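You operate a simulated robot arm through the tools that you are given. There is no shell and no other tool.

Carry out the task below with a simulated two-armed robot. There is one attempt and no reset: what you move stays moved.

JOB
Give the drum a trial run, then stop, lock and bolt it.
Fine: lock the switch to draw the drum bolt; unlock, start, shift in and let it turn three seconds or more; drum out and motor off; lock again, then push the bolt in.

The check looks at the end state, three seconds after you hand in, the way a careful person would. Anything else that was tipped, shoved, dropped, spilled or broken makes it a failure.

ROBOT AND FRAMES
Two 6-joint arms with two-finger parallel grippers on one trunk that stands fixed in place. Base frame: the origin is at the foot of the trunk, x ahead of it, y to its left, z up. Lengths are in m, angles in degrees, forces in N, time in s.
The left shoulder is at [0.06, 0.187, 1.297], the right one opposite. Each reaches about 0.781 m from its shoulder. Payload 1.57 kg a hand.
The tool frame of a hand sits at the grasp point between the pads (the TCP): z along the fingers, y along the line on which they close. The tips reach 0.03 m beyond it. The gripper opens to 0.11 m. The fingers are 0.024 m wide and 0.012 m thick; the gripper's body (0.048 by 0.112 m) begins 0.078 m behind the TCP.
Orientation is that of the tool frame in the base frame, as [roll, pitch, yaw] about the fixed x, y, z axes, in that order (R = Rz(yaw) Ry(pitch) Rx(roll)). With the fingers straight down and closing along the base's y, the tool's x points along the base's -x, its y along +y and its z along -z.

CONTROLS
- The arms move only by the tool play_rows. It takes "left_series", "right_series" or both (then of equal length, played together; a hand with none holds still); each is a list of rows, each an object of numbers (a shift or turn left out is 0, a gripper value left out holds the last): "jaw": the closure in counts, from 0 (fully open) to 255 (shut); "x", "y", "z": the shift along the base's x, y, z in units of 30 mm (1.0 is 30 mm); "wx", "wy", "wz": the turn, a rotation vector about the base's x, y, z in units of 8 degrees (1.0 is 8 degrees). In form: [{"jaw": .., "x": .., "y": .., "z": .., "wx": .., "wy": .., "wz": ..}, ...]. A call has 1 to 20 rows; each row shifts and turns the commanded pose from where the row before left it. A call with a number of a shift or a turn outside -1 to 1 is refused whole. Rows are played at 5 a second. More than 0.05 m and 8.6 degrees between two rows, or a gripper value outside its range, and nothing of the call is played. Where a pose cannot be reached the arm comes as near as it can. A force on the tool above 90 N (or 10 N above the force at the start of the call, whichever is more), or a blocked arm, ends the call early, and 0.2 s more pass. Each finger travels about 0.153 m/s and halts on what it meets, pressing with about 42 N; the grip force reading is that of the motor and also rises with nothing between the fingers. The clock runs only during rows and for 0.2 s after the last one: add rows that do not move to give the fingers time. The reply holds the time, the measured pose of the TCP, the force on the tool along the base axes, the opening and the grip force, in the units named above and with some noise, with the torque about the TCP (base axes, N m) and any sound that the robot's microphone picked up.
- Cameras (640 x 400 px; columns grow to the right, rows downward): "scene" is now at [0.0161, 0.0297, 1.8484]; the picture's right is [0.29, -0.96, 0.00], its down [-0.73, -0.22, -0.64] and it looks along [0.62, 0.19, -0.77] (base axes); focal length 376 px, centre (320, 200). "left" rides on the left gripper at [0.07, -0.016, -0.141] in its tool frame; the picture's right is [0.23, 0.97, 0.00], its down [-0.86, 0.20, -0.48] and it looks along [-0.47, 0.11, 0.88] (tool axes); focal length 222 px, centre (320, 200). "right" rides on the right gripper at [0.07, 0.016, -0.141] in its tool frame; the picture's right is [-0.23, 0.97, 0.00], its down [-0.86, -0.20, -0.48] and it looks along [-0.47, -0.11, 0.88] (tool axes); focal length 222 px, centre (320, 200). There is no depth. A picture from a camera that has moved, and an enlarged one, comes with that camera's place and axes in the base frame and with its lens. The place of the scene camera against the robot may be out by one fixed shift of up to 0.018 m in any direction.
- camera(camera): a new picture of that camera. The clock stands still meanwhile.
- slide_trunk(by): slides the trunk up (or, below 0, down) by that many m; the arms and the scene camera ride with it, the base frame stays. It gives what a move gives, with no picture.
- aim_head(pan, tilt): turns the head with the scene camera to pan (to the left, within 86 degrees either way) and tilt (down, from -29 to 69), counted from straight ahead of the robot. It gives what a move gives.
- enlarge(camera, box): a new picture of the part [left, top, right, bottom] of that camera's present view, enlarged. The clock stands still meanwhile.
- close_job(): hands the job in; it is judged then, once.

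Nothing tells you positions but the pictures and the camera data. Unless the task says otherwise, let go and move clear before handing in.

The tools are called after "Call:" as name(argument=value, ...) on one line, values as JSON. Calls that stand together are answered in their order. play_rows: Moves the arms, as the interface text tells. Its arguments: {"type":"object","properties":{"left_series":{"type":"array","items":{"type":"object","properties":{"jaw":{"type":"number"},"x":{"type":"number"},"y":{"type":"number"},"z":{"type":"number"},"wx":{"type":"number"},"wy":{"type":"number"},"wz":{"type":"number"}}}},"right_series":{"type":"array","items":{"type":"object","properties":{"jaw":{"type":"number"},"x":{"type":"number"},"y":{"type":"number"},"z":{"type":"number"},"wx":{"type":"number"},"wy":{"type":"number"},"wz":{"type":"number"}}}}},"required":[]} The other tools are called the same way: slide_trunk (by) moves the trunk up or down; aim_head (pan, tilt) turns the head that bears the scene camera; camera (camera) takes a picture; enlarge (camera, box) takes an enlarged picture of a part of a camera's view; close_job () hands the job in.

At the start:

```text
clock: 0.0
left_tcp_pos: [0.3168, 0.3713, 1.514]
left_orientation: [-180.0, 0.1, -180.0]
left_contact_force: [0.3, 0.4, -0.2]
left_moment: [0.0, -0.01, -0.02]
left_finger_gap: 0.11
left_finger_force: 0.1
right_tcp_pos: [0.344, 0.0148, 1.4887]
right_orientation: [179.9, 0.0, -180.0]
right_contact_force: [-0.5, -0.4, -0.4]
right_moment: [-0.02, -0.01, -0.03]
right_finger_gap: 0.1101
right_finger_force: 0.0
trunk travel left (down, up): [-0.925, 0.065]
head pan, tilt (commanded): [16.9, 49.9]
```

scene: 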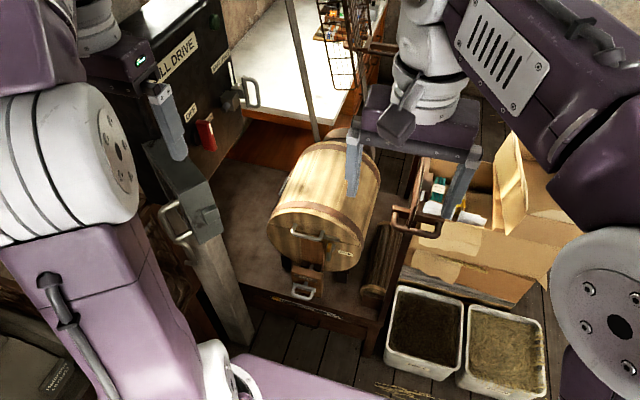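
right: 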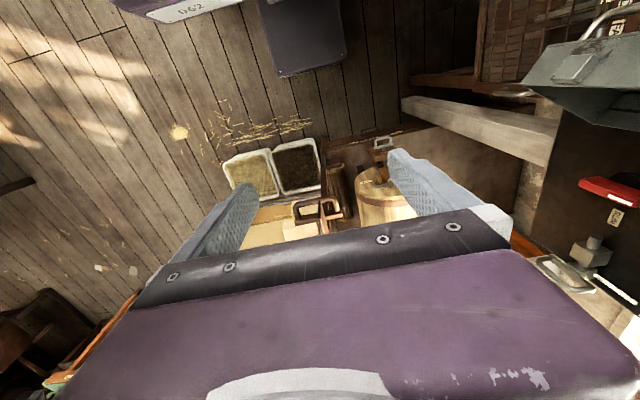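
left: 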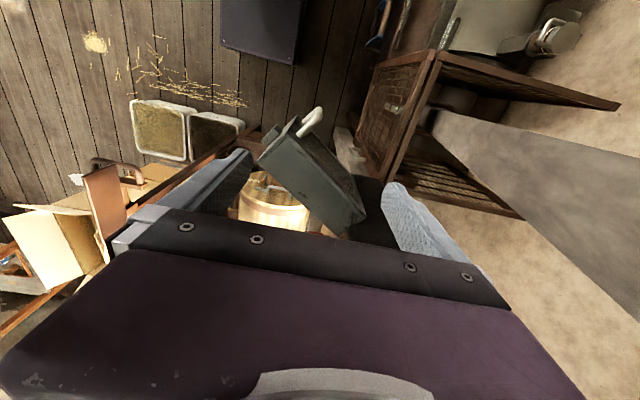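

I see a wooden drum in a frame, a grey switch box on a post to its left with a handle, a dark cabinet labelled "...LL DRIVE", and a drum bolt handle at the front. I'll look closer first before moving anything.

Call:
enlarge(camera="scene", box=[120, 0, 280, 120])

Call:
enlarge(camera="scene", box=[240, 190, 400, 310])

Call:
enlarge(camera="scene", box=[130, 120, 270, 260])

Call:
aim_head(pan=45, tilt=40)

```text
3.33 times, centred on (200, 60) of scene
camera zoom: at [0.0161, 0.0297, 1.8484], right [0.29, -0.96, 0.0], down [-0.73, -0.22, -0.64], along [0.62, 0.19, -0.77], focal length 1253 px, centre (720, 667)
```

zoom: 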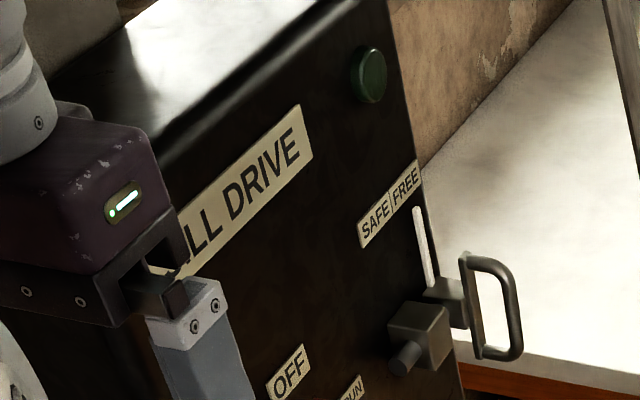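

```text
3.33 times, centred on (320, 250) of scene
camera zoom: at [0.0161, 0.0297, 1.8484], right [0.29, -0.96, 0.0], down [-0.73, -0.22, -0.64], along [0.62, 0.19, -0.77], focal length 1253 px, centre (320, 33)
```

zoom: 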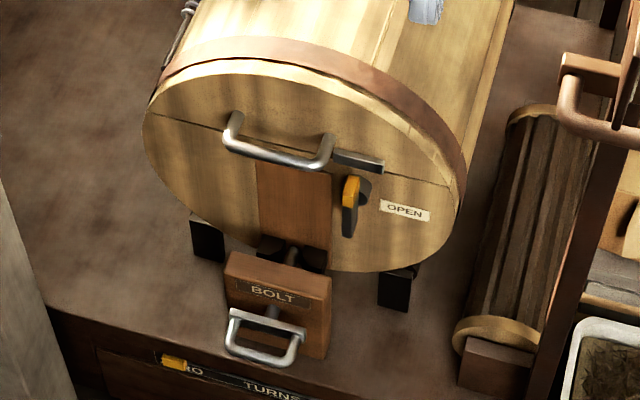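

```text
2.86 times, centred on (200, 190) of scene
camera zoom: at [0.0161, 0.0297, 1.8484], right [0.29, -0.96, 0.0], down [-0.73, -0.22, -0.64], along [0.62, 0.19, -0.77], focal length 1074 px, centre (663, 229)
```

zoom: 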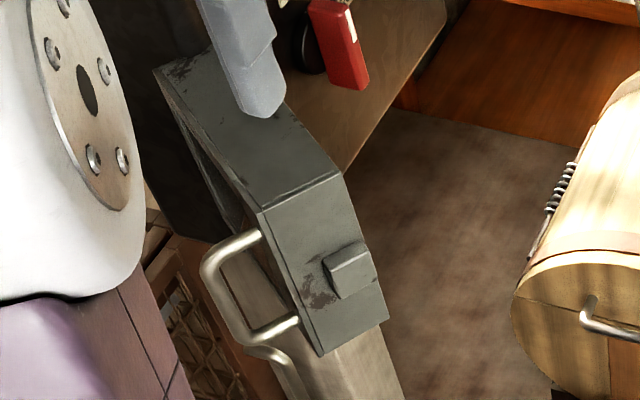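

```text
clock: 0.9
left_tcp_pos: [0.3169, 0.3713, 1.5123]
left_orientation: [180.0, 0.0, -180.0]
left_contact_force: [-0.5, -0.1, -0.4]
left_moment: [0.01, -0.03, 0.03]
left_finger_gap: 0.1102
left_finger_force: 0.0
right_tcp_pos: [0.3429, 0.0164, 1.4878]
right_orientation: [180.0, 0.1, 179.9]
right_contact_force: [0.2, 0.4, -0.8]
right_moment: [0.01, 0.01, -0.01]
right_finger_gap: 0.1101
right_finger_force: 0.1
trunk travel left (down, up): [-0.925, 0.065]
head pan, tilt (commanded): [45.0, 40.0]
```

The drive panel (dark, to the left) has a green button, a SAFE/FREE slide with a handle, a red OFF/RUN switch. The drum has a latch (OPEN label), a BOLT block at its front with a handle, and a TURNS counter. I'll look at the left panel with the head turned.

Call:
camera(camera="scene")

Call:
enlarge(camera="scene", box=[320, 0, 640, 200])

Call:
enlarge(camera="scene", box=[320, 200, 640, 400])

```text
taken
camera scene: at [0.0025, 0.0674, 1.8624], right [0.71, -0.71, 0.0], down [-0.46, -0.45, -0.77], along [0.54, 0.54, -0.64], focal length 376 px, centre (320, 200)
```

scene: 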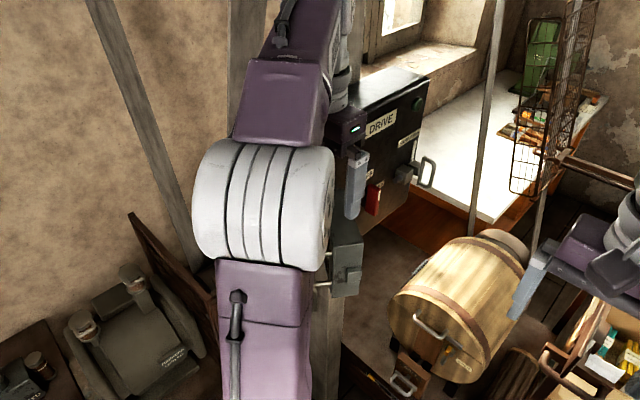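

```text
2.00 times, centred on (480, 100) of scene
camera zoom: at [0.0025, 0.0674, 1.8624], right [0.71, -0.71, 0.0], down [-0.46, -0.45, -0.77], along [0.54, 0.54, -0.64], focal length 752 px, centre (0, 400)
```

zoom: 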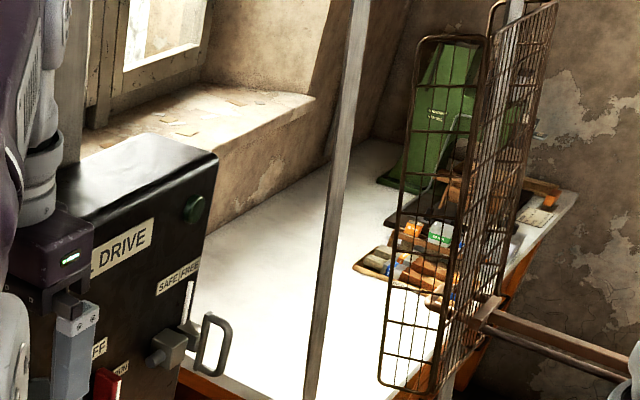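

```text
2.00 times, centred on (480, 300) of scene
camera zoom: at [0.0025, 0.0674, 1.8624], right [0.71, -0.71, 0.0], down [-0.46, -0.45, -0.77], along [0.54, 0.54, -0.64], focal length 752 px, centre (0, 0)
```

zoom: 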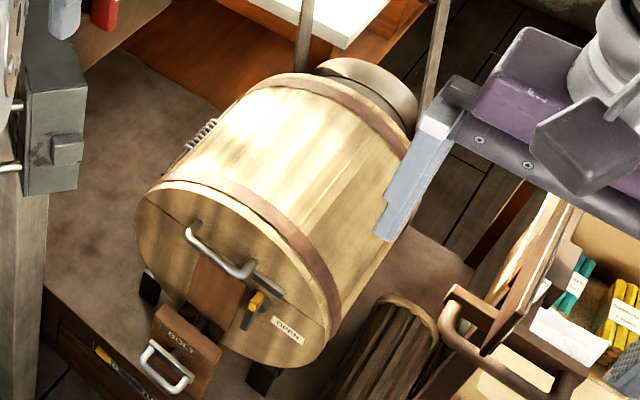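

The drive panel seems to stand at about x 0.4–0.65, y 0.44, facing right (−y), and the drum bolt handle at about [0.64, 0.29, 0.49], well below. I'll turn the right hand to look left with its camera so I can see the panel properly.

Call:
play_rows(right_series=[{"wx": 0.577, "wy": 0.577, "wz": -0.577}, {"wx": 0.577, "wy": 0.577, "wz": -0.577}, {"wx": 0.577, "wy": 0.577, "wz": -0.577}, {"wx": 0.577, "wy": 0.577, "wz": -0.577}, {"wx": 0.577, "wy": 0.577, "wz": -0.577}, {"wx": 0.577, "wy": 0.577, "wz": -0.577}, {"wx": 0.577, "wy": 0.577, "wz": -0.577}, {"wx": 0.577, "wy": 0.577, "wz": -0.577}, {"wx": 0.577, "wy": 0.577, "wz": -0.577}, {"wx": 0.577, "wy": 0.577, "wz": -0.577}, {"wx": 0.577, "wy": 0.577, "wz": -0.577}, {"wx": 0.577, "wy": 0.577, "wz": -0.577}, {"wx": 0.577, "wy": 0.577, "wz": -0.577}, {"wx": 0.577, "wy": 0.577, "wz": -0.577}, {"wx": 0.577, "wy": 0.577, "wz": -0.577}])

Call:
camera(camera="right")

Call:
camera(camera="scene")

```text
clock: 4.1
left_tcp_pos: [0.3161, 0.3718, 1.5133]
left_orientation: [-180.0, -0.1, 180.0]
left_contact_force: [-0.3, -1.1, 0.2]
left_moment: [-0.02, 0.0, 0.0]
left_finger_gap: 0.1098
left_finger_force: 0.0
right_tcp_pos: [0.3434, 0.0151, 1.4882]
right_orientation: [-47.1, -89.9, -43.2]
right_contact_force: [0.7, 0.5, 0.6]
right_moment: [-0.02, 0.0, 0.0]
right_finger_gap: 0.1098
right_finger_force: 0.1
trunk travel left (down, up): [-0.925, 0.065]
head pan, tilt (commanded): [45.0, 40.0]
```

```text
taken
camera right: at [0.3584, -0.1255, 1.5575], right [0.97, 0.0, -0.23], down [-0.2, -0.48, -0.86], along [-0.11, 0.88, -0.46], focal length 222 px, centre (320, 200)
```

right: 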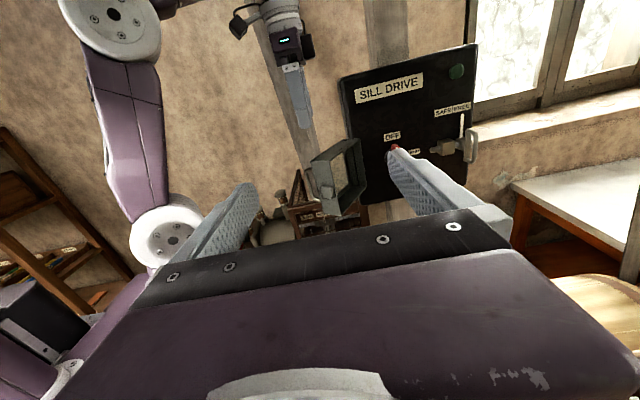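

```text
taken
camera scene: at [0.0022, 0.0673, 1.8625], right [0.71, -0.71, 0.0], down [-0.45, -0.45, -0.77], along [0.54, 0.54, -0.64], focal length 376 px, centre (320, 200)
```

scene: 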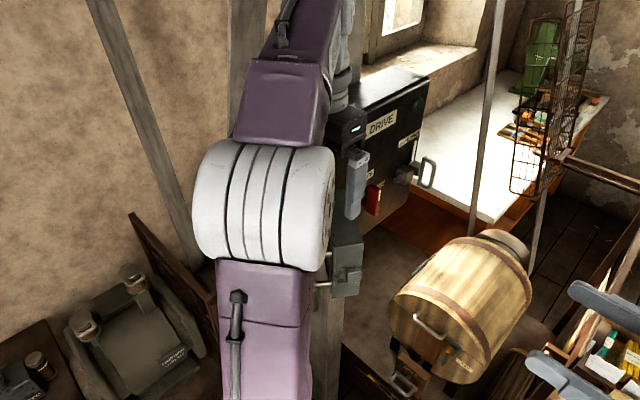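

The panel "SILL DRIVE" is now in full view with the grey hollow box (on a post) in front of it. I'll zoom in for the details.

Call:
enlarge(camera="right", box=[330, 40, 490, 140])

Call:
enlarge(camera="right", box=[370, 90, 490, 170])

Call:
enlarge(camera="right", box=[270, 120, 400, 240])

```text
4.00 times, centred on (410, 90) of right
camera zoom: at [0.3584, -0.1255, 1.5575], right [0.97, 0.0, -0.23], down [-0.2, -0.48, -0.86], along [-0.11, 0.88, -0.46], focal length 888 px, centre (-40, 640)
```

zoom: 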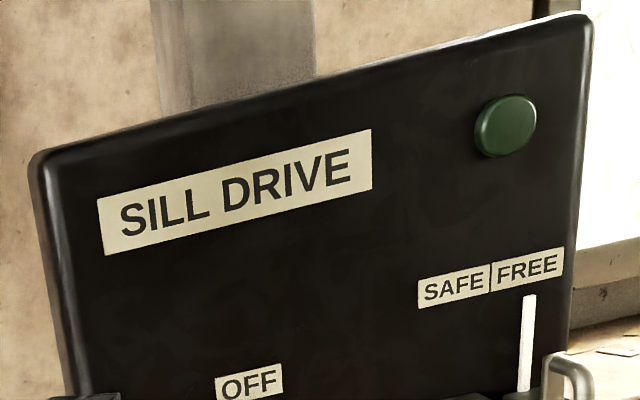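

```text
5.00 times, centred on (430, 130) of right
camera zoom: at [0.3584, -0.1255, 1.5575], right [0.97, 0.0, -0.23], down [-0.2, -0.48, -0.86], along [-0.11, 0.88, -0.46], focal length 1111 px, centre (-230, 550)
```

zoom: 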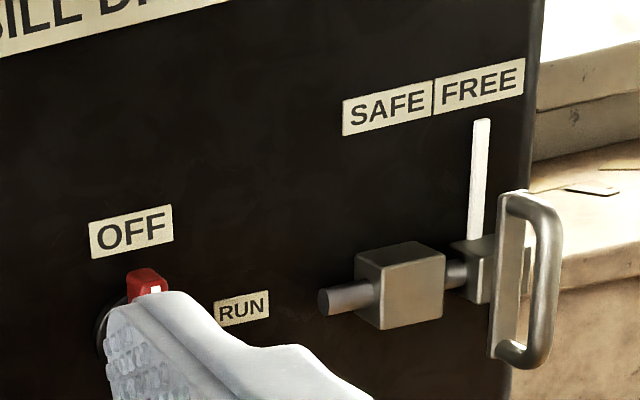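

```text
3.33 times, centred on (335, 180) of right
camera zoom: at [0.3584, -0.1255, 1.5575], right [0.97, 0.0, -0.23], down [-0.2, -0.48, -0.86], along [-0.11, 0.88, -0.46], focal length 740 px, centre (270, 267)
```

zoom: 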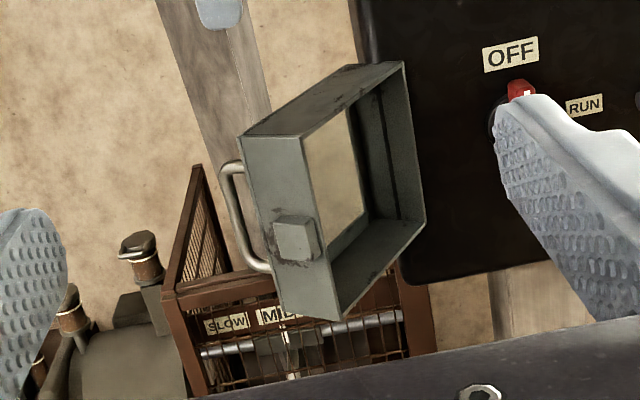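

I see a red rotary switch (OFF up, RUN to the right), a SAFE/FREE sliding lock bar with a handle right of it (now at FREE), a green button or lamp, a hinged grey hood, and a further lever labelled SLOW/MI… behind in a cage. I'll shift the right camera to see the lower left area.

Call:
play_rows(right_series=[{"x": -1, "z": -0.8}, {"x": -1, "z": -0.8}, {"x": -0.5, "z": -0.8}, {"z": -0.8}, {"z": -0.8}])

Call:
camera(camera="right")

Call:
enlarge(camera="right", box=[280, 60, 460, 180])

```text
clock: 5.3
left_tcp_pos: [0.3168, 0.3708, 1.513]
left_orientation: [180.0, 0.0, -179.9]
left_contact_force: [-0.1, 0.0, 0.7]
left_moment: [0.0, 0.01, 0.0]
left_finger_gap: 0.11
left_finger_force: 0.0
right_tcp_pos: [0.2755, 0.0136, 1.3682]
right_orientation: [-53.5, -90.0, -36.5]
right_contact_force: [-0.1, 0.0, -0.3]
right_moment: [0.0, -0.02, 0.0]
right_finger_gap: 0.1101
right_finger_force: 0.1
right hand out of reach, approached as far as the arm can: row 3
trunk travel left (down, up): [-0.925, 0.065]
head pan, tilt (commanded): [45.0, 40.0]
```

```text
taken
camera right: at [0.2908, -0.127, 1.4376], right [0.97, 0.0, -0.23], down [-0.2, -0.48, -0.86], along [-0.11, 0.88, -0.47], focal length 222 px, centre (320, 200)
```

right: 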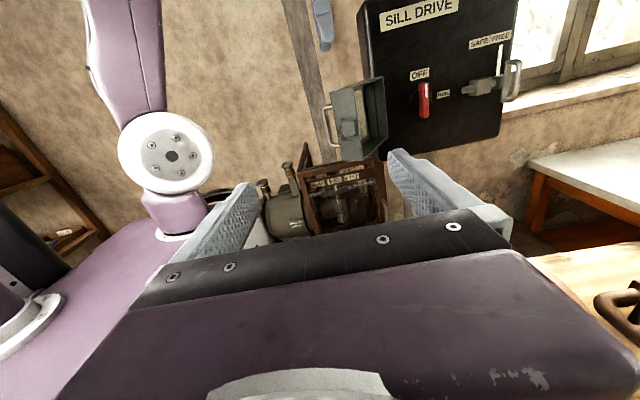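

```text
3.33 times, centred on (370, 120) of right
camera zoom: at [0.2908, -0.127, 1.4376], right [0.97, 0.0, -0.23], down [-0.2, -0.48, -0.86], along [-0.11, 0.88, -0.47], focal length 740 px, centre (153, 467)
```

zoom: 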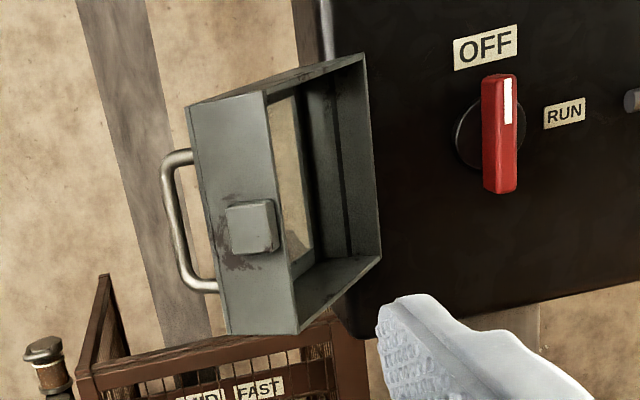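

The grey hood hinges on the panel's left edge at about x 0.42, y 0.43 (open about 126°). Closed, it would cover the red switch (about [0.51, 0.42, 1.345]), and its end block would meet the SAFE/FREE pin at the same height (about 1.343), so hood plus pin is the lock. Next I look for the shift lever around the drum.

Call:
aim_head(pan=0, tilt=50)

Call:
camera(camera="scene")

Call:
enlarge(camera="scene", box=[160, 120, 320, 280])

Call:
enlarge(camera="scene", box=[280, 120, 440, 220])

```text
clock: 6.5
left_tcp_pos: [0.3167, 0.3716, 1.5137]
left_orientation: [180.0, 0.0, -180.0]
left_contact_force: [-0.6, -0.4, 0.1]
left_moment: [-0.03, 0.0, 0.03]
left_finger_gap: 0.11
left_finger_force: 0.0
right_tcp_pos: [0.275, 0.0144, 1.3669]
right_orientation: [115.8, -89.9, 154.2]
right_contact_force: [0.0, 0.1, -0.1]
right_moment: [0.01, -0.03, 0.0]
right_finger_gap: 0.1102
right_finger_force: 0.1
trunk travel left (down, up): [-0.925, 0.065]
head pan, tilt (commanded): [0.0, 50.0]
```

```text
taken
camera scene: at [0.0194, 0.0075, 1.8483], right [0.0, -1.0, 0.0], down [-0.77, 0.0, -0.64], along [0.64, 0.0, -0.77], focal length 376 px, centre (320, 200)
```

scene: 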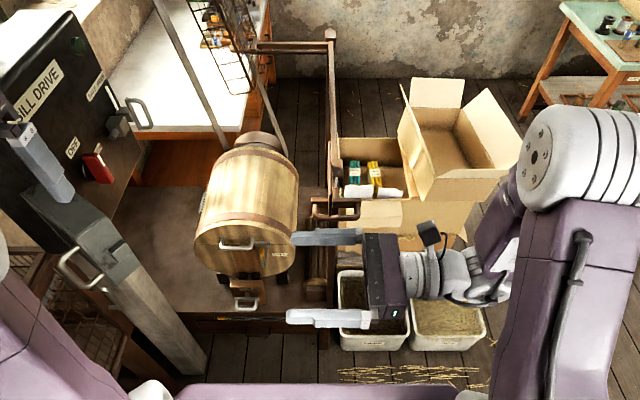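

```text
2.50 times, centred on (240, 200) of scene
camera zoom: at [0.0194, 0.0075, 1.8483], right [0.0, -1.0, 0.0], down [-0.77, 0.0, -0.64], along [0.64, 0.0, -0.77], focal length 940 px, centre (520, 200)
```

zoom: 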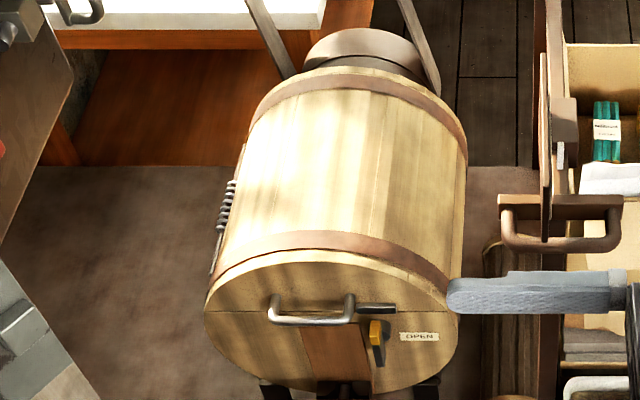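

```text
4.00 times, centred on (360, 170) of scene
camera zoom: at [0.0194, 0.0075, 1.8483], right [0.0, -1.0, 0.0], down [-0.77, 0.0, -0.64], along [0.64, 0.0, -0.77], focal length 1504 px, centre (160, 320)
```

zoom: 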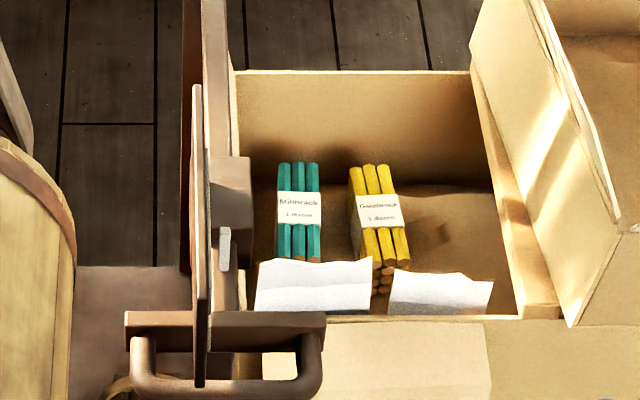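

The brown U-handle hanging right of the drum is at about [0.50, −0.03, 1.24], on a wooden rail with a plate seen edge-on; it could be the drum shifter. I'll back the right hand off to its right and look at it from the side.

Call:
play_rows(right_series=[{"y": -1, "z": 0.3}, {"y": -1, "z": 0.3}, {"y": -1, "z": 0.3}, {"y": -1, "z": 0.3}, {"y": -1, "x": 0.5}, {"y": -1, "x": 1}, {"y": -1, "x": 1}, {"y": -1, "x": 1}, {"y": -0.5, "x": 0.8}])

Call:
camera(camera="right")

Call:
camera(camera="scene")

```text
clock: 8.4
left_tcp_pos: [0.3178, 0.3714, 1.5133]
left_orientation: [-179.9, -0.2, 179.9]
left_contact_force: [-0.2, 0.7, -0.2]
left_moment: [-0.01, 0.01, 0.01]
left_finger_gap: 0.11
left_finger_force: 0.1
right_tcp_pos: [0.401, -0.2191, 1.3917]
right_orientation: [-131.9, -89.8, 41.7]
right_contact_force: [-0.4, 0.3, 0.2]
right_moment: [-0.01, 0.0, 0.0]
right_finger_gap: 0.1101
right_finger_force: 0.1
right hand out of reach, approached as far as the arm can: row 8, 9
trunk travel left (down, up): [-0.925, 0.065]
head pan, tilt (commanded): [0.0, 50.0]
```

```text
taken
camera right: at [0.4157, -0.3602, 1.4619], right [0.97, 0.0, -0.23], down [-0.2, -0.48, -0.85], along [-0.11, 0.88, -0.47], focal length 222 px, centre (320, 200)
```

right: 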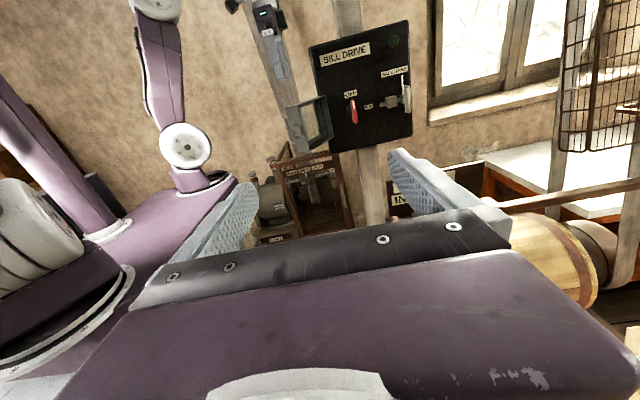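

```text
taken
camera scene: at [0.0209, 0.0075, 1.8483], right [0.0, -1.0, 0.0], down [-0.77, 0.0, -0.64], along [0.64, 0.0, -0.77], focal length 376 px, centre (320, 200)
```

scene: 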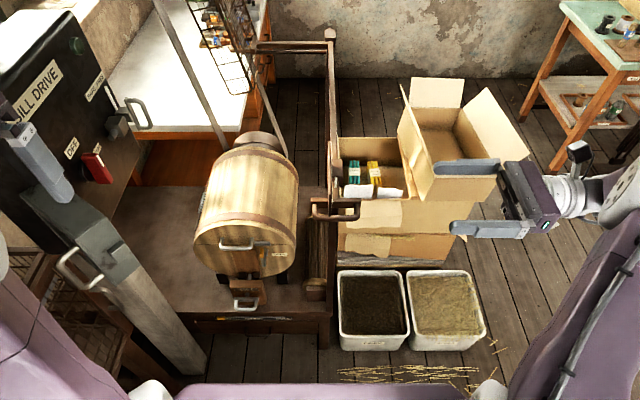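

An "IN" label shows on the right face of the plate. I'll lower the right hand for a clear side view of the lever and its labels.

Call:
play_rows(right_series=[{"z": -1}, {"z": -1}, {"z": -1}, {"z": -1}, {"z": -1}, {"z": -1}, {"z": -1}])

Call:
camera(camera="right")

Call:
enlarge(camera="right", box=[380, 60, 580, 185])

Call:
enlarge(camera="right", box=[240, 60, 400, 200])

```text
clock: 10.1
left_tcp_pos: [0.3167, 0.3701, 1.5138]
left_orientation: [-180.0, 0.0, 180.0]
left_contact_force: [0.4, -0.3, -0.1]
left_moment: [0.03, 0.01, -0.01]
left_finger_gap: 0.11
left_finger_force: 0.1
right_tcp_pos: [0.401, -0.2195, 1.1827]
right_orientation: [-9.4, -90.0, -80.8]
right_contact_force: [-0.3, 0.2, -0.2]
right_moment: [0.0, 0.0, 0.04]
right_finger_gap: 0.1101
right_finger_force: 0.1
trunk travel left (down, up): [-0.925, 0.065]
head pan, tilt (commanded): [0.0, 50.0]
```

```text
taken
camera right: at [0.4155, -0.3602, 1.2519], right [0.97, 0.0, -0.23], down [-0.2, -0.48, -0.86], along [-0.11, 0.88, -0.47], focal length 222 px, centre (320, 200)
```

right: 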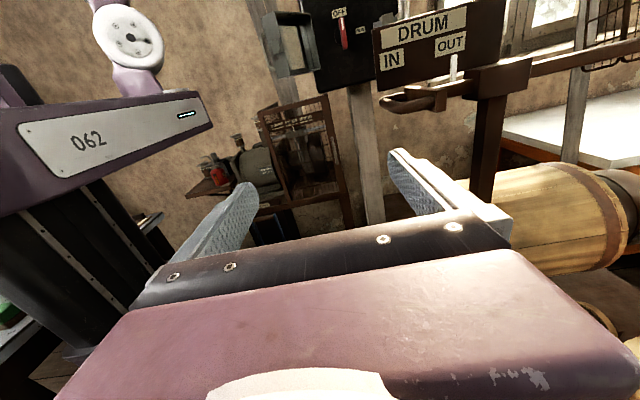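

```text
3.20 times, centred on (480, 122) of right
camera zoom: at [0.4155, -0.3602, 1.2519], right [0.97, 0.0, -0.23], down [-0.2, -0.48, -0.86], along [-0.11, 0.88, -0.47], focal length 711 px, centre (-192, 448)
```

zoom: 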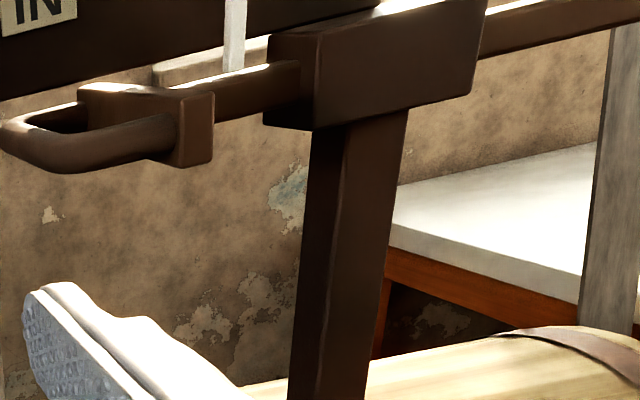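

```text
2.86 times, centred on (320, 130) of right
camera zoom: at [0.4155, -0.3602, 1.2519], right [0.97, 0.0, -0.23], down [-0.2, -0.48, -0.86], along [-0.11, 0.88, -0.47], focal length 635 px, centre (320, 400)
```

zoom: 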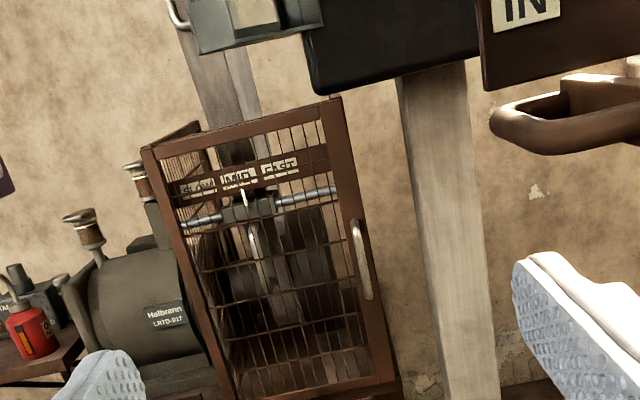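

The plate reads "DRUM: IN | OUT"; the sliding rod has a U-handle toward the robot and its white pointer is at OUT, so pulling toward the robot (−x, about 7 cm) shifts IN. The SLOW/MID/FAST motor in the cage is not part of the job. Now I look at the hood and its handle from the left hand camera above it.

Call:
enlarge(camera="left", box=[230, 90, 390, 240])

Call:
aim_head(pan=35, tilt=45)

Call:
enlarge(camera="scene", box=[200, 60, 440, 280])

```text
2.67 times, centred on (310, 165) of left
camera zoom: at [0.2463, 0.3558, 1.6539], right [-0.23, 0.97, 0.0], down [0.86, 0.2, 0.48], along [0.47, 0.11, -0.88], focal length 592 px, centre (347, 293)
```

zoom: 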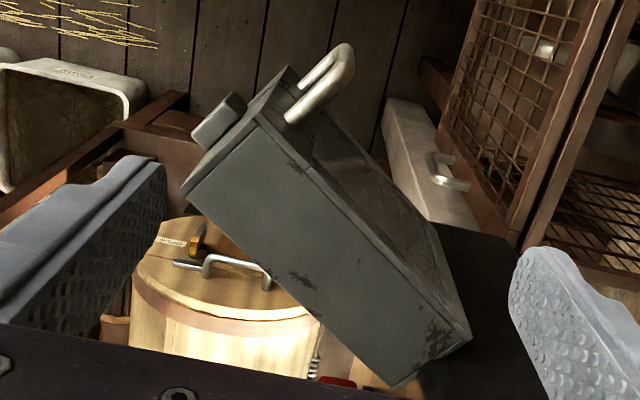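

```text
clock: 11.1
left_tcp_pos: [0.3176, 0.3708, 1.513]
left_orientation: [180.0, 0.0, -180.0]
left_contact_force: [-0.2, 0.5, 0.0]
left_moment: [0.0, 0.01, 0.01]
left_finger_gap: 0.1101
left_finger_force: 0.0
right_tcp_pos: [0.3995, -0.2188, 1.1826]
right_orientation: [124.5, -89.9, 145.6]
right_contact_force: [0.5, -0.7, 0.8]
right_moment: [0.0, 0.04, -0.01]
right_finger_gap: 0.1101
right_finger_force: 0.0
trunk travel left (down, up): [-0.925, 0.065]
head pan, tilt (commanded): [35.0, 45.0]
```

```text
1.82 times, centred on (320, 170) of scene
camera zoom: at [0.009, 0.0539, 1.8552], right [0.57, -0.82, 0.0], down [-0.58, -0.41, -0.71], along [0.58, 0.4, -0.71], focal length 684 px, centre (320, 254)
```

zoom: 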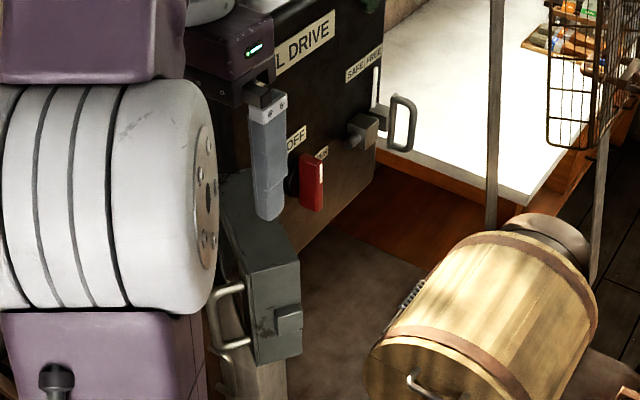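

The hood's hinge is at about (0.424, 0.424), it is 0.14 long and 0.046 deep, and its handle bar is at about (0.283, 0.364), z 1.31–1.38. The panel face is at y ≈ 0.424. I'll turn the left hand 90° about the vertical, with its camera on the side away from the panel, and close its fingers so it can push the hood shut.

Call:
play_rows(left_series=[{"jaw": 255, "wz": 1}, {"wz": 1}, {"wz": 1}, {"wz": 1}, {"wz": 1}, {"wz": 1}, {"wz": 1}, {"wz": 1}, {"wz": 1}, {"wz": 1}, {"wz": 1}, {"wz": 0.25}, {}])

Call:
camera(camera="left")

Call:
camera(camera="scene")

```text
clock: 13.9
left_tcp_pos: [0.3177, 0.3725, 1.5144]
left_orientation: [180.0, 0.0, -89.9]
left_contact_force: [-0.8, -0.4, 0.4]
left_moment: [0.02, -0.01, -0.01]
left_finger_gap: 0.0
left_finger_force: 21.4
right_tcp_pos: [0.3999, -0.2194, 1.182]
right_orientation: [-54.6, -90.0, -35.6]
right_contact_force: [-0.3, 0.7, -0.6]
right_moment: [-0.02, 0.02, -0.02]
right_finger_gap: 0.11
right_finger_force: 0.1
trunk travel left (down, up): [-0.925, 0.065]
head pan, tilt (commanded): [35.0, 45.0]
```

```text
taken
camera left: at [0.3321, 0.303, 1.6538], right [-0.97, -0.23, 0.0], down [-0.2, 0.85, 0.48], along [-0.11, 0.47, -0.88], focal length 222 px, centre (320, 200)
```

left: 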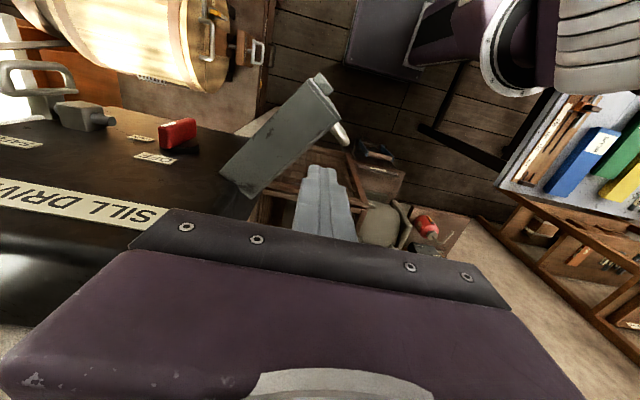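

```text
taken
camera scene: at [0.0091, 0.0539, 1.8552], right [0.57, -0.82, 0.0], down [-0.58, -0.41, -0.71], along [0.58, 0.41, -0.71], focal length 376 px, centre (320, 200)
```

scene: 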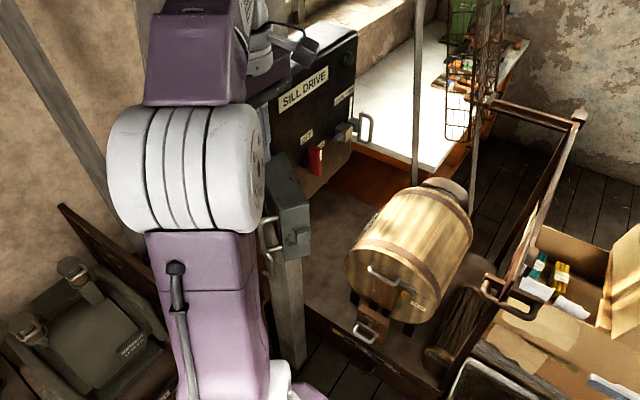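

The left hand now hovers over the hood with its camera looking at the panel from above. I'll zoom in to refine the knob, slide handle and hood positions.

Call:
enlarge(camera="left", box=[0, 50, 208, 180])

Call:
enlarge(camera="left", box=[200, 60, 376, 210])

```text
3.08 times, centred on (104, 115) of left
camera zoom: at [0.3321, 0.303, 1.6538], right [-0.97, -0.23, 0.0], down [-0.2, 0.85, 0.48], along [-0.11, 0.47, -0.88], focal length 684 px, centre (985, 462)
```

zoom: 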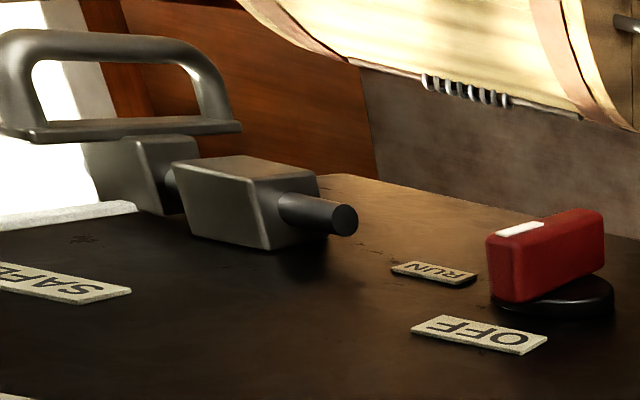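

```text
2.67 times, centred on (288, 135) of left
camera zoom: at [0.3321, 0.303, 1.6538], right [-0.97, -0.23, 0.0], down [-0.2, 0.85, 0.48], along [-0.11, 0.47, -0.88], focal length 592 px, centre (405, 373)
```

zoom: 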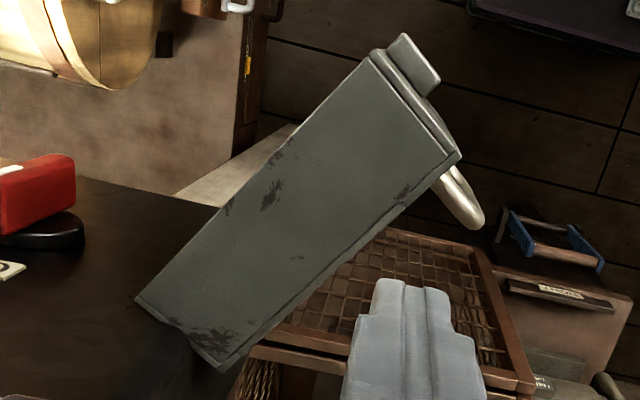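

The slide handle is a vertical D-bar at about (0.663, 0.368), z 1.30–1.38, and the pin sits at about y 0.411. I'll move the closed left fingers to the outer (left) side of the hood and lower them beside it, ready to push.

Call:
play_rows(left_series=[{"x": -0.25, "y": 0.6}, {"x": -0.25, "y": 0.6}, {"z": -0.96}, {"z": -0.96}, {"z": -0.96}, {"z": -0.96}, {"z": -0.96}])

Call:
camera(camera="left")

Call:
camera(camera="right")

```text
clock: 15.5
left_tcp_pos: [0.3021, 0.4097, 1.369]
left_orientation: [180.0, 0.0, -90.0]
left_contact_force: [0.0, 0.7, 0.6]
left_moment: [0.01, -0.01, 0.02]
left_finger_gap: 0.0
left_finger_force: 21.2
right_tcp_pos: [0.4007, -0.2173, 1.1837]
right_orientation: [-152.5, -89.8, 62.4]
right_contact_force: [-0.6, -0.1, -0.1]
right_moment: [-0.01, -0.03, 0.01]
right_finger_gap: 0.1101
right_finger_force: 0.1
trunk travel left (down, up): [-0.925, 0.065]
head pan, tilt (commanded): [35.0, 45.0]
```

```text
taken
camera left: at [0.317, 0.3403, 1.509], right [-0.97, -0.23, 0.0], down [-0.2, 0.86, 0.48], along [-0.11, 0.47, -0.88], focal length 222 px, centre (320, 200)
```

left: 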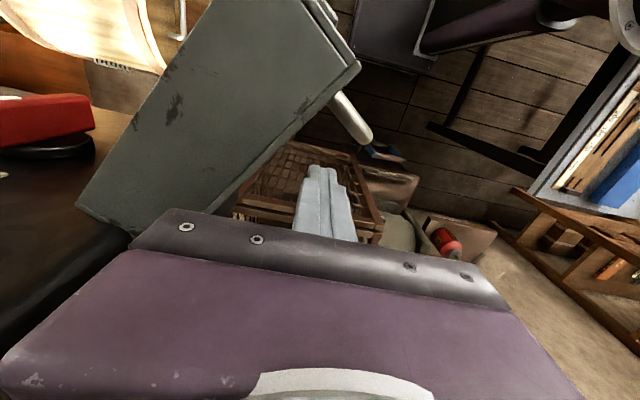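

```text
taken
camera right: at [0.4153, -0.3585, 1.2528], right [0.97, 0.0, -0.23], down [-0.2, -0.48, -0.85], along [-0.11, 0.88, -0.47], focal length 222 px, centre (320, 200)
```

right: 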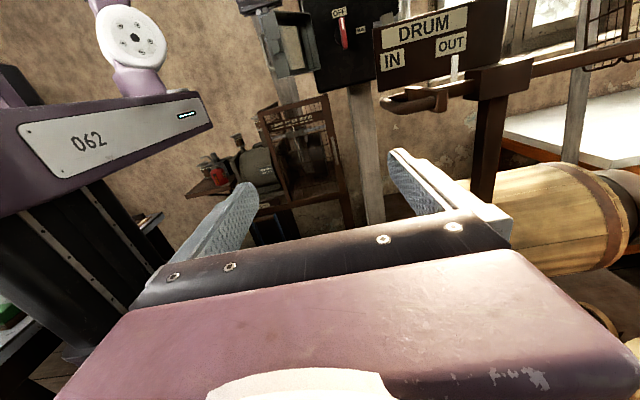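

The fingers are beside the hood's outer face with free space. I'll push along the hinge arc to about 70° open first, and raise the right hand so its camera can watch.

Call:
play_rows(left_series=[{"x": 0.4, "y": -0.22}, {"x": 0.4, "y": -0.22}, {"x": 0.21, "y": -0.44}, {"x": 0.21, "y": -0.44}, {"x": 0.45, "y": -0.43}, {"x": 0.45, "y": -0.43}, {"x": 0.46, "y": -0.27}, {"x": 0.46, "y": -0.27}], right_series=[{"z": 0.8}, {"z": 0.8}, {"z": 0.8}, {"z": 0.8}, {"z": 0.8}, {"z": 0.8}, {"z": 0.8}, {}])

Call:
camera(camera="left")

Call:
camera(camera="right")

```text
clock: 17.3
left_tcp_pos: [0.3936, 0.3258, 1.3687]
left_orientation: [179.9, 0.0, -89.9]
left_contact_force: [0.6, -0.7, -0.5]
left_moment: [0.02, -0.01, 0.02]
left_finger_gap: 0.0
left_finger_force: 20.8
right_tcp_pos: [0.4012, -0.2178, 1.35]
right_orientation: [-64.9, -89.9, -25.1]
right_contact_force: [1.1, 0.5, 1.0]
right_moment: [0.01, 0.02, 0.01]
right_finger_gap: 0.11
right_finger_force: 0.0
trunk travel left (down, up): [-0.925, 0.065]
head pan, tilt (commanded): [35.0, 45.0]
```

```text
taken
camera left: at [0.4091, 0.2567, 1.5098], right [-0.97, -0.23, 0.0], down [-0.2, 0.86, 0.48], along [-0.11, 0.47, -0.88], focal length 222 px, centre (320, 200)
```

left: 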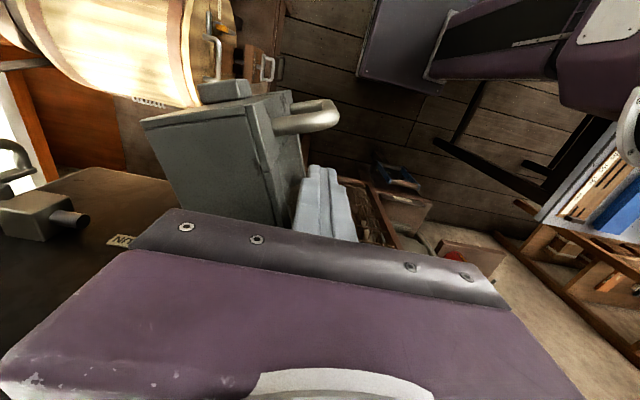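

```text
taken
camera right: at [0.4169, -0.359, 1.4203], right [0.97, 0.0, -0.23], down [-0.2, -0.48, -0.86], along [-0.11, 0.88, -0.47], focal length 222 px, centre (320, 200)
```

right: 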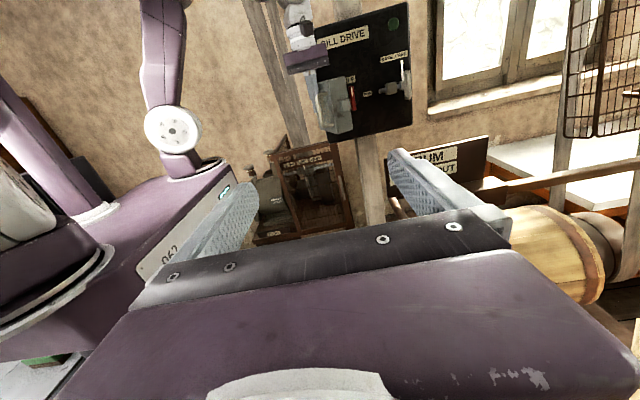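

The hood follows with almost no resistance. I'll push it the rest of the way shut.

Call:
play_rows(left_series=[{"x": 0.56, "y": -0.08}, {"x": 0.56, "y": -0.06}, {"x": 0.58, "y": 0.13}, {"x": 0.58, "y": 0.13}, {"x": 0.5, "y": 0.35}, {"x": 0.5, "y": 0.35}, {"x": 0.2, "y": 0.25}, {"x": 0.2, "y": 0.25}, {"y": 0.1}])

Call:
camera(camera="left")

Call:
enlarge(camera="right", box=[290, 20, 450, 140])

```text
clock: 19.3
left_tcp_pos: [0.5032, 0.3637, 1.3707]
left_orientation: [-180.0, 0.0, -90.1]
left_contact_force: [-2.7, -9.4, -1.7]
left_moment: [0.19, 0.05, 0.07]
left_finger_gap: 0.0002
left_finger_force: 20.9
right_tcp_pos: [0.3997, -0.2219, 1.3509]
right_orientation: [-8.2, -89.7, -81.9]
right_contact_force: [0.0, 0.4, 0.5]
right_moment: [0.0, 0.02, 0.02]
right_finger_gap: 0.1102
right_finger_force: 0.0
trunk travel left (down, up): [-0.925, 0.065]
head pan, tilt (commanded): [35.0, 45.0]
```

```text
taken
camera left: at [0.5181, 0.296, 1.5106], right [-0.97, -0.23, 0.0], down [-0.2, 0.86, 0.48], along [-0.11, 0.47, -0.88], focal length 222 px, centre (320, 200)
```

left: 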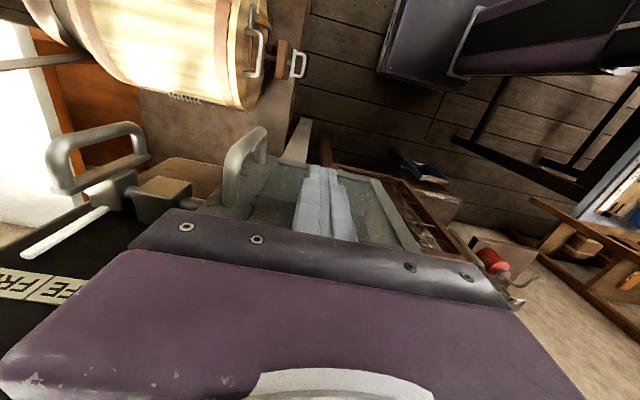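

```text
3.33 times, centred on (370, 80) of right
camera zoom: at [0.4156, -0.3623, 1.4196], right [0.97, 0.0, -0.23], down [-0.2, -0.48, -0.86], along [-0.11, 0.88, -0.46], focal length 740 px, centre (153, 600)
```

zoom: 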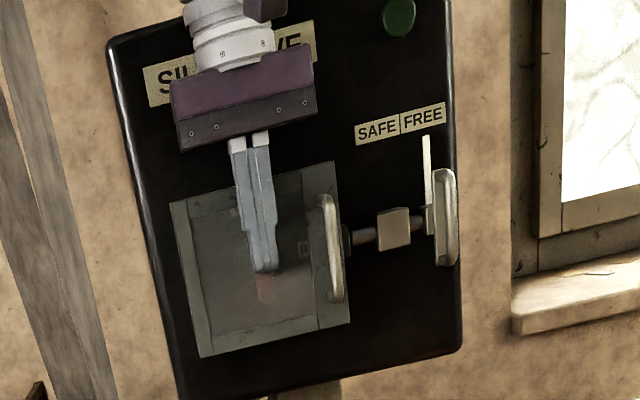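

The hood is shut over the switch (red knob visible through its glass), and its end block lines up with the pin. I'll lift the left hand off and take a closer look at the slide handle before gripping it.

Call:
play_rows(left_series=[{"y": -0.5}, {"z": 1, "y": -0.3}, {"z": 1}, {"z": 1}, {"z": 1, "jaw": 100}, {"x": 0.5}])

Call:
camera(camera="left")

Call:
enlarge(camera="left", box=[60, 60, 300, 210])

Call:
enlarge(camera="right", box=[330, 40, 430, 110])

```text
clock: 20.7
left_tcp_pos: [0.4815, 0.335, 1.4612]
left_orientation: [-180.0, 0.0, -89.9]
left_contact_force: [-0.7, 0.2, 1.2]
left_moment: [0.01, 0.01, -0.02]
left_finger_gap: 0.0668
left_finger_force: 0.1
left hand out of reach, approached as far as the arm can: row 3, 4, 5, 6
right_tcp_pos: [0.401, -0.2177, 1.3502]
right_orientation: [-65.3, -89.9, -24.8]
right_contact_force: [0.0, 0.8, 1.1]
right_moment: [0.02, 0.0, 0.05]
right_finger_gap: 0.1101
right_finger_force: 0.1
trunk travel left (down, up): [-0.925, 0.065]
head pan, tilt (commanded): [35.0, 45.0]
```

```text
taken
camera left: at [0.4965, 0.2651, 1.601], right [-0.97, -0.23, 0.0], down [-0.2, 0.86, 0.48], along [-0.11, 0.47, -0.88], focal length 222 px, centre (320, 200)
```

left: 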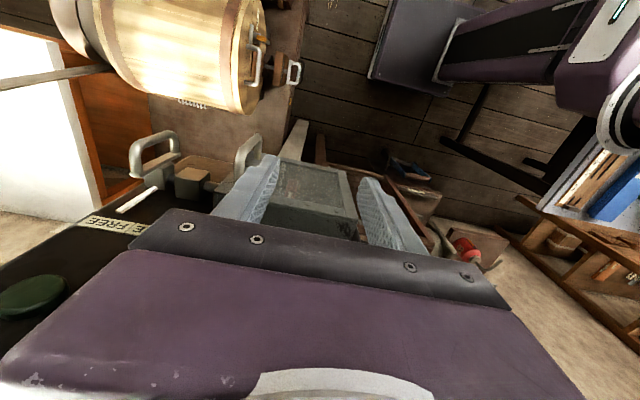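

```text
2.67 times, centred on (180, 135) of left
camera zoom: at [0.4965, 0.2651, 1.601], right [-0.97, -0.23, 0.0], down [-0.2, 0.86, 0.48], along [-0.11, 0.47, -0.88], focal length 592 px, centre (693, 373)
```

zoom: 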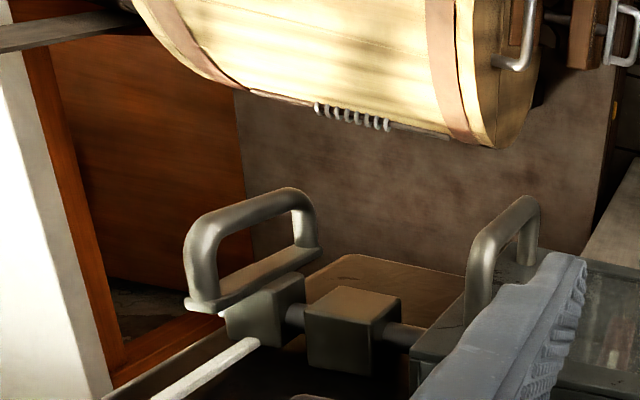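

```text
5.71 times, centred on (380, 75) of right
camera zoom: at [0.4168, -0.3592, 1.4201], right [0.97, 0.0, -0.23], down [-0.2, -0.48, -0.86], along [-0.11, 0.88, -0.47], focal length 1269 px, centre (-23, 914)
```

zoom: 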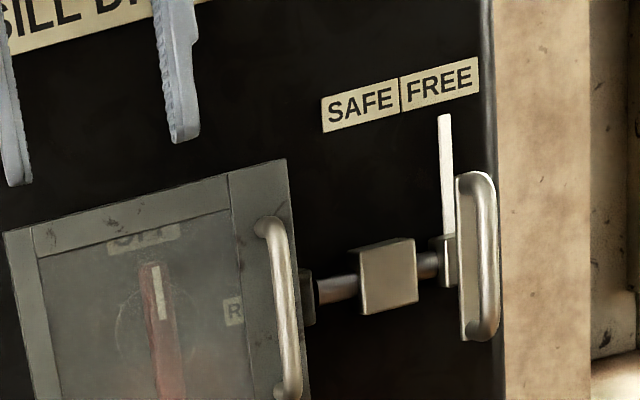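

The hood stays shut. Reaching the slide handle with fingers straight down is beyond the arm, so I'll back the left hand off and turn it to point horizontally, roughly toward +y/+x, to grip the D-handle.

Call:
play_rows(left_series=[{"y": -0.5, "jaw": 0}, {"y": -0.5, "wx": 0.914, "wy": -0.245, "wz": -0.245}, {"y": -0.5, "wx": 0.914, "wy": -0.245, "wz": -0.245}, {"y": -0.5, "wx": 0.914, "wy": -0.245, "wz": -0.245}, {"wx": 0.914, "wy": -0.245, "wz": -0.245}, {"wx": 0.914, "wy": -0.245, "wz": -0.245}, {"wx": 0.914, "wy": -0.245, "wz": -0.245}, {"wx": 0.914, "wy": -0.245, "wz": -0.245}, {"wx": 0.914, "wy": -0.245, "wz": -0.245}, {"wx": 0.914, "wy": -0.245, "wz": -0.245}, {"wx": 0.914, "wy": -0.245, "wz": -0.245}, {"wx": 0.914, "wy": -0.245, "wz": -0.245}, {"wx": 0.914, "wy": -0.245, "wz": -0.245}, {}])

Call:
camera(camera="left")

Call:
camera(camera="right")

```text
clock: 23.7
left_tcp_pos: [0.481, 0.2742, 1.4606]
left_orientation: [6.6, 89.9, 66.6]
left_contact_force: [-0.2, 0.8, 0.0]
left_moment: [-0.01, -0.01, -0.03]
left_finger_gap: 0.1102
left_finger_force: 0.2
right_tcp_pos: [0.4009, -0.2177, 1.3511]
right_orientation: [127.8, -90.0, 142.3]
right_contact_force: [1.2, -0.4, -0.5]
right_moment: [-0.04, -0.01, -0.05]
right_finger_gap: 0.1097
right_finger_force: 0.0
trunk travel left (down, up): [-0.925, 0.065]
head pan, tilt (commanded): [35.0, 45.0]
```

```text
taken
camera left: at [0.4232, 0.1442, 1.3903], right [-0.84, 0.49, -0.23], down [-0.41, -0.32, 0.85], along [0.35, 0.81, 0.47], focal length 222 px, centre (320, 200)
```

left: 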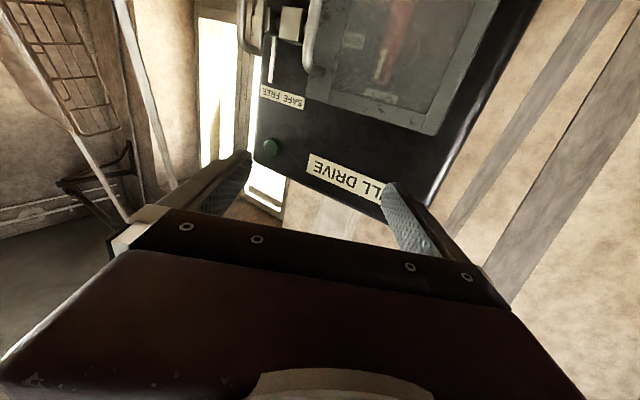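

```text
taken
camera right: at [0.416, -0.3589, 1.4204], right [0.97, 0.0, -0.23], down [-0.2, -0.48, -0.86], along [-0.11, 0.88, -0.47], focal length 222 px, centre (320, 200)
```

right: 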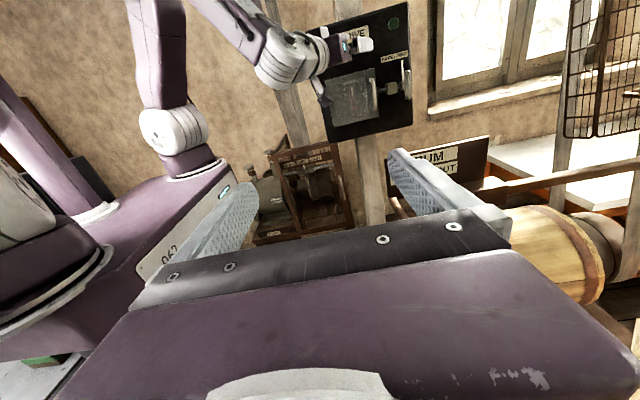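

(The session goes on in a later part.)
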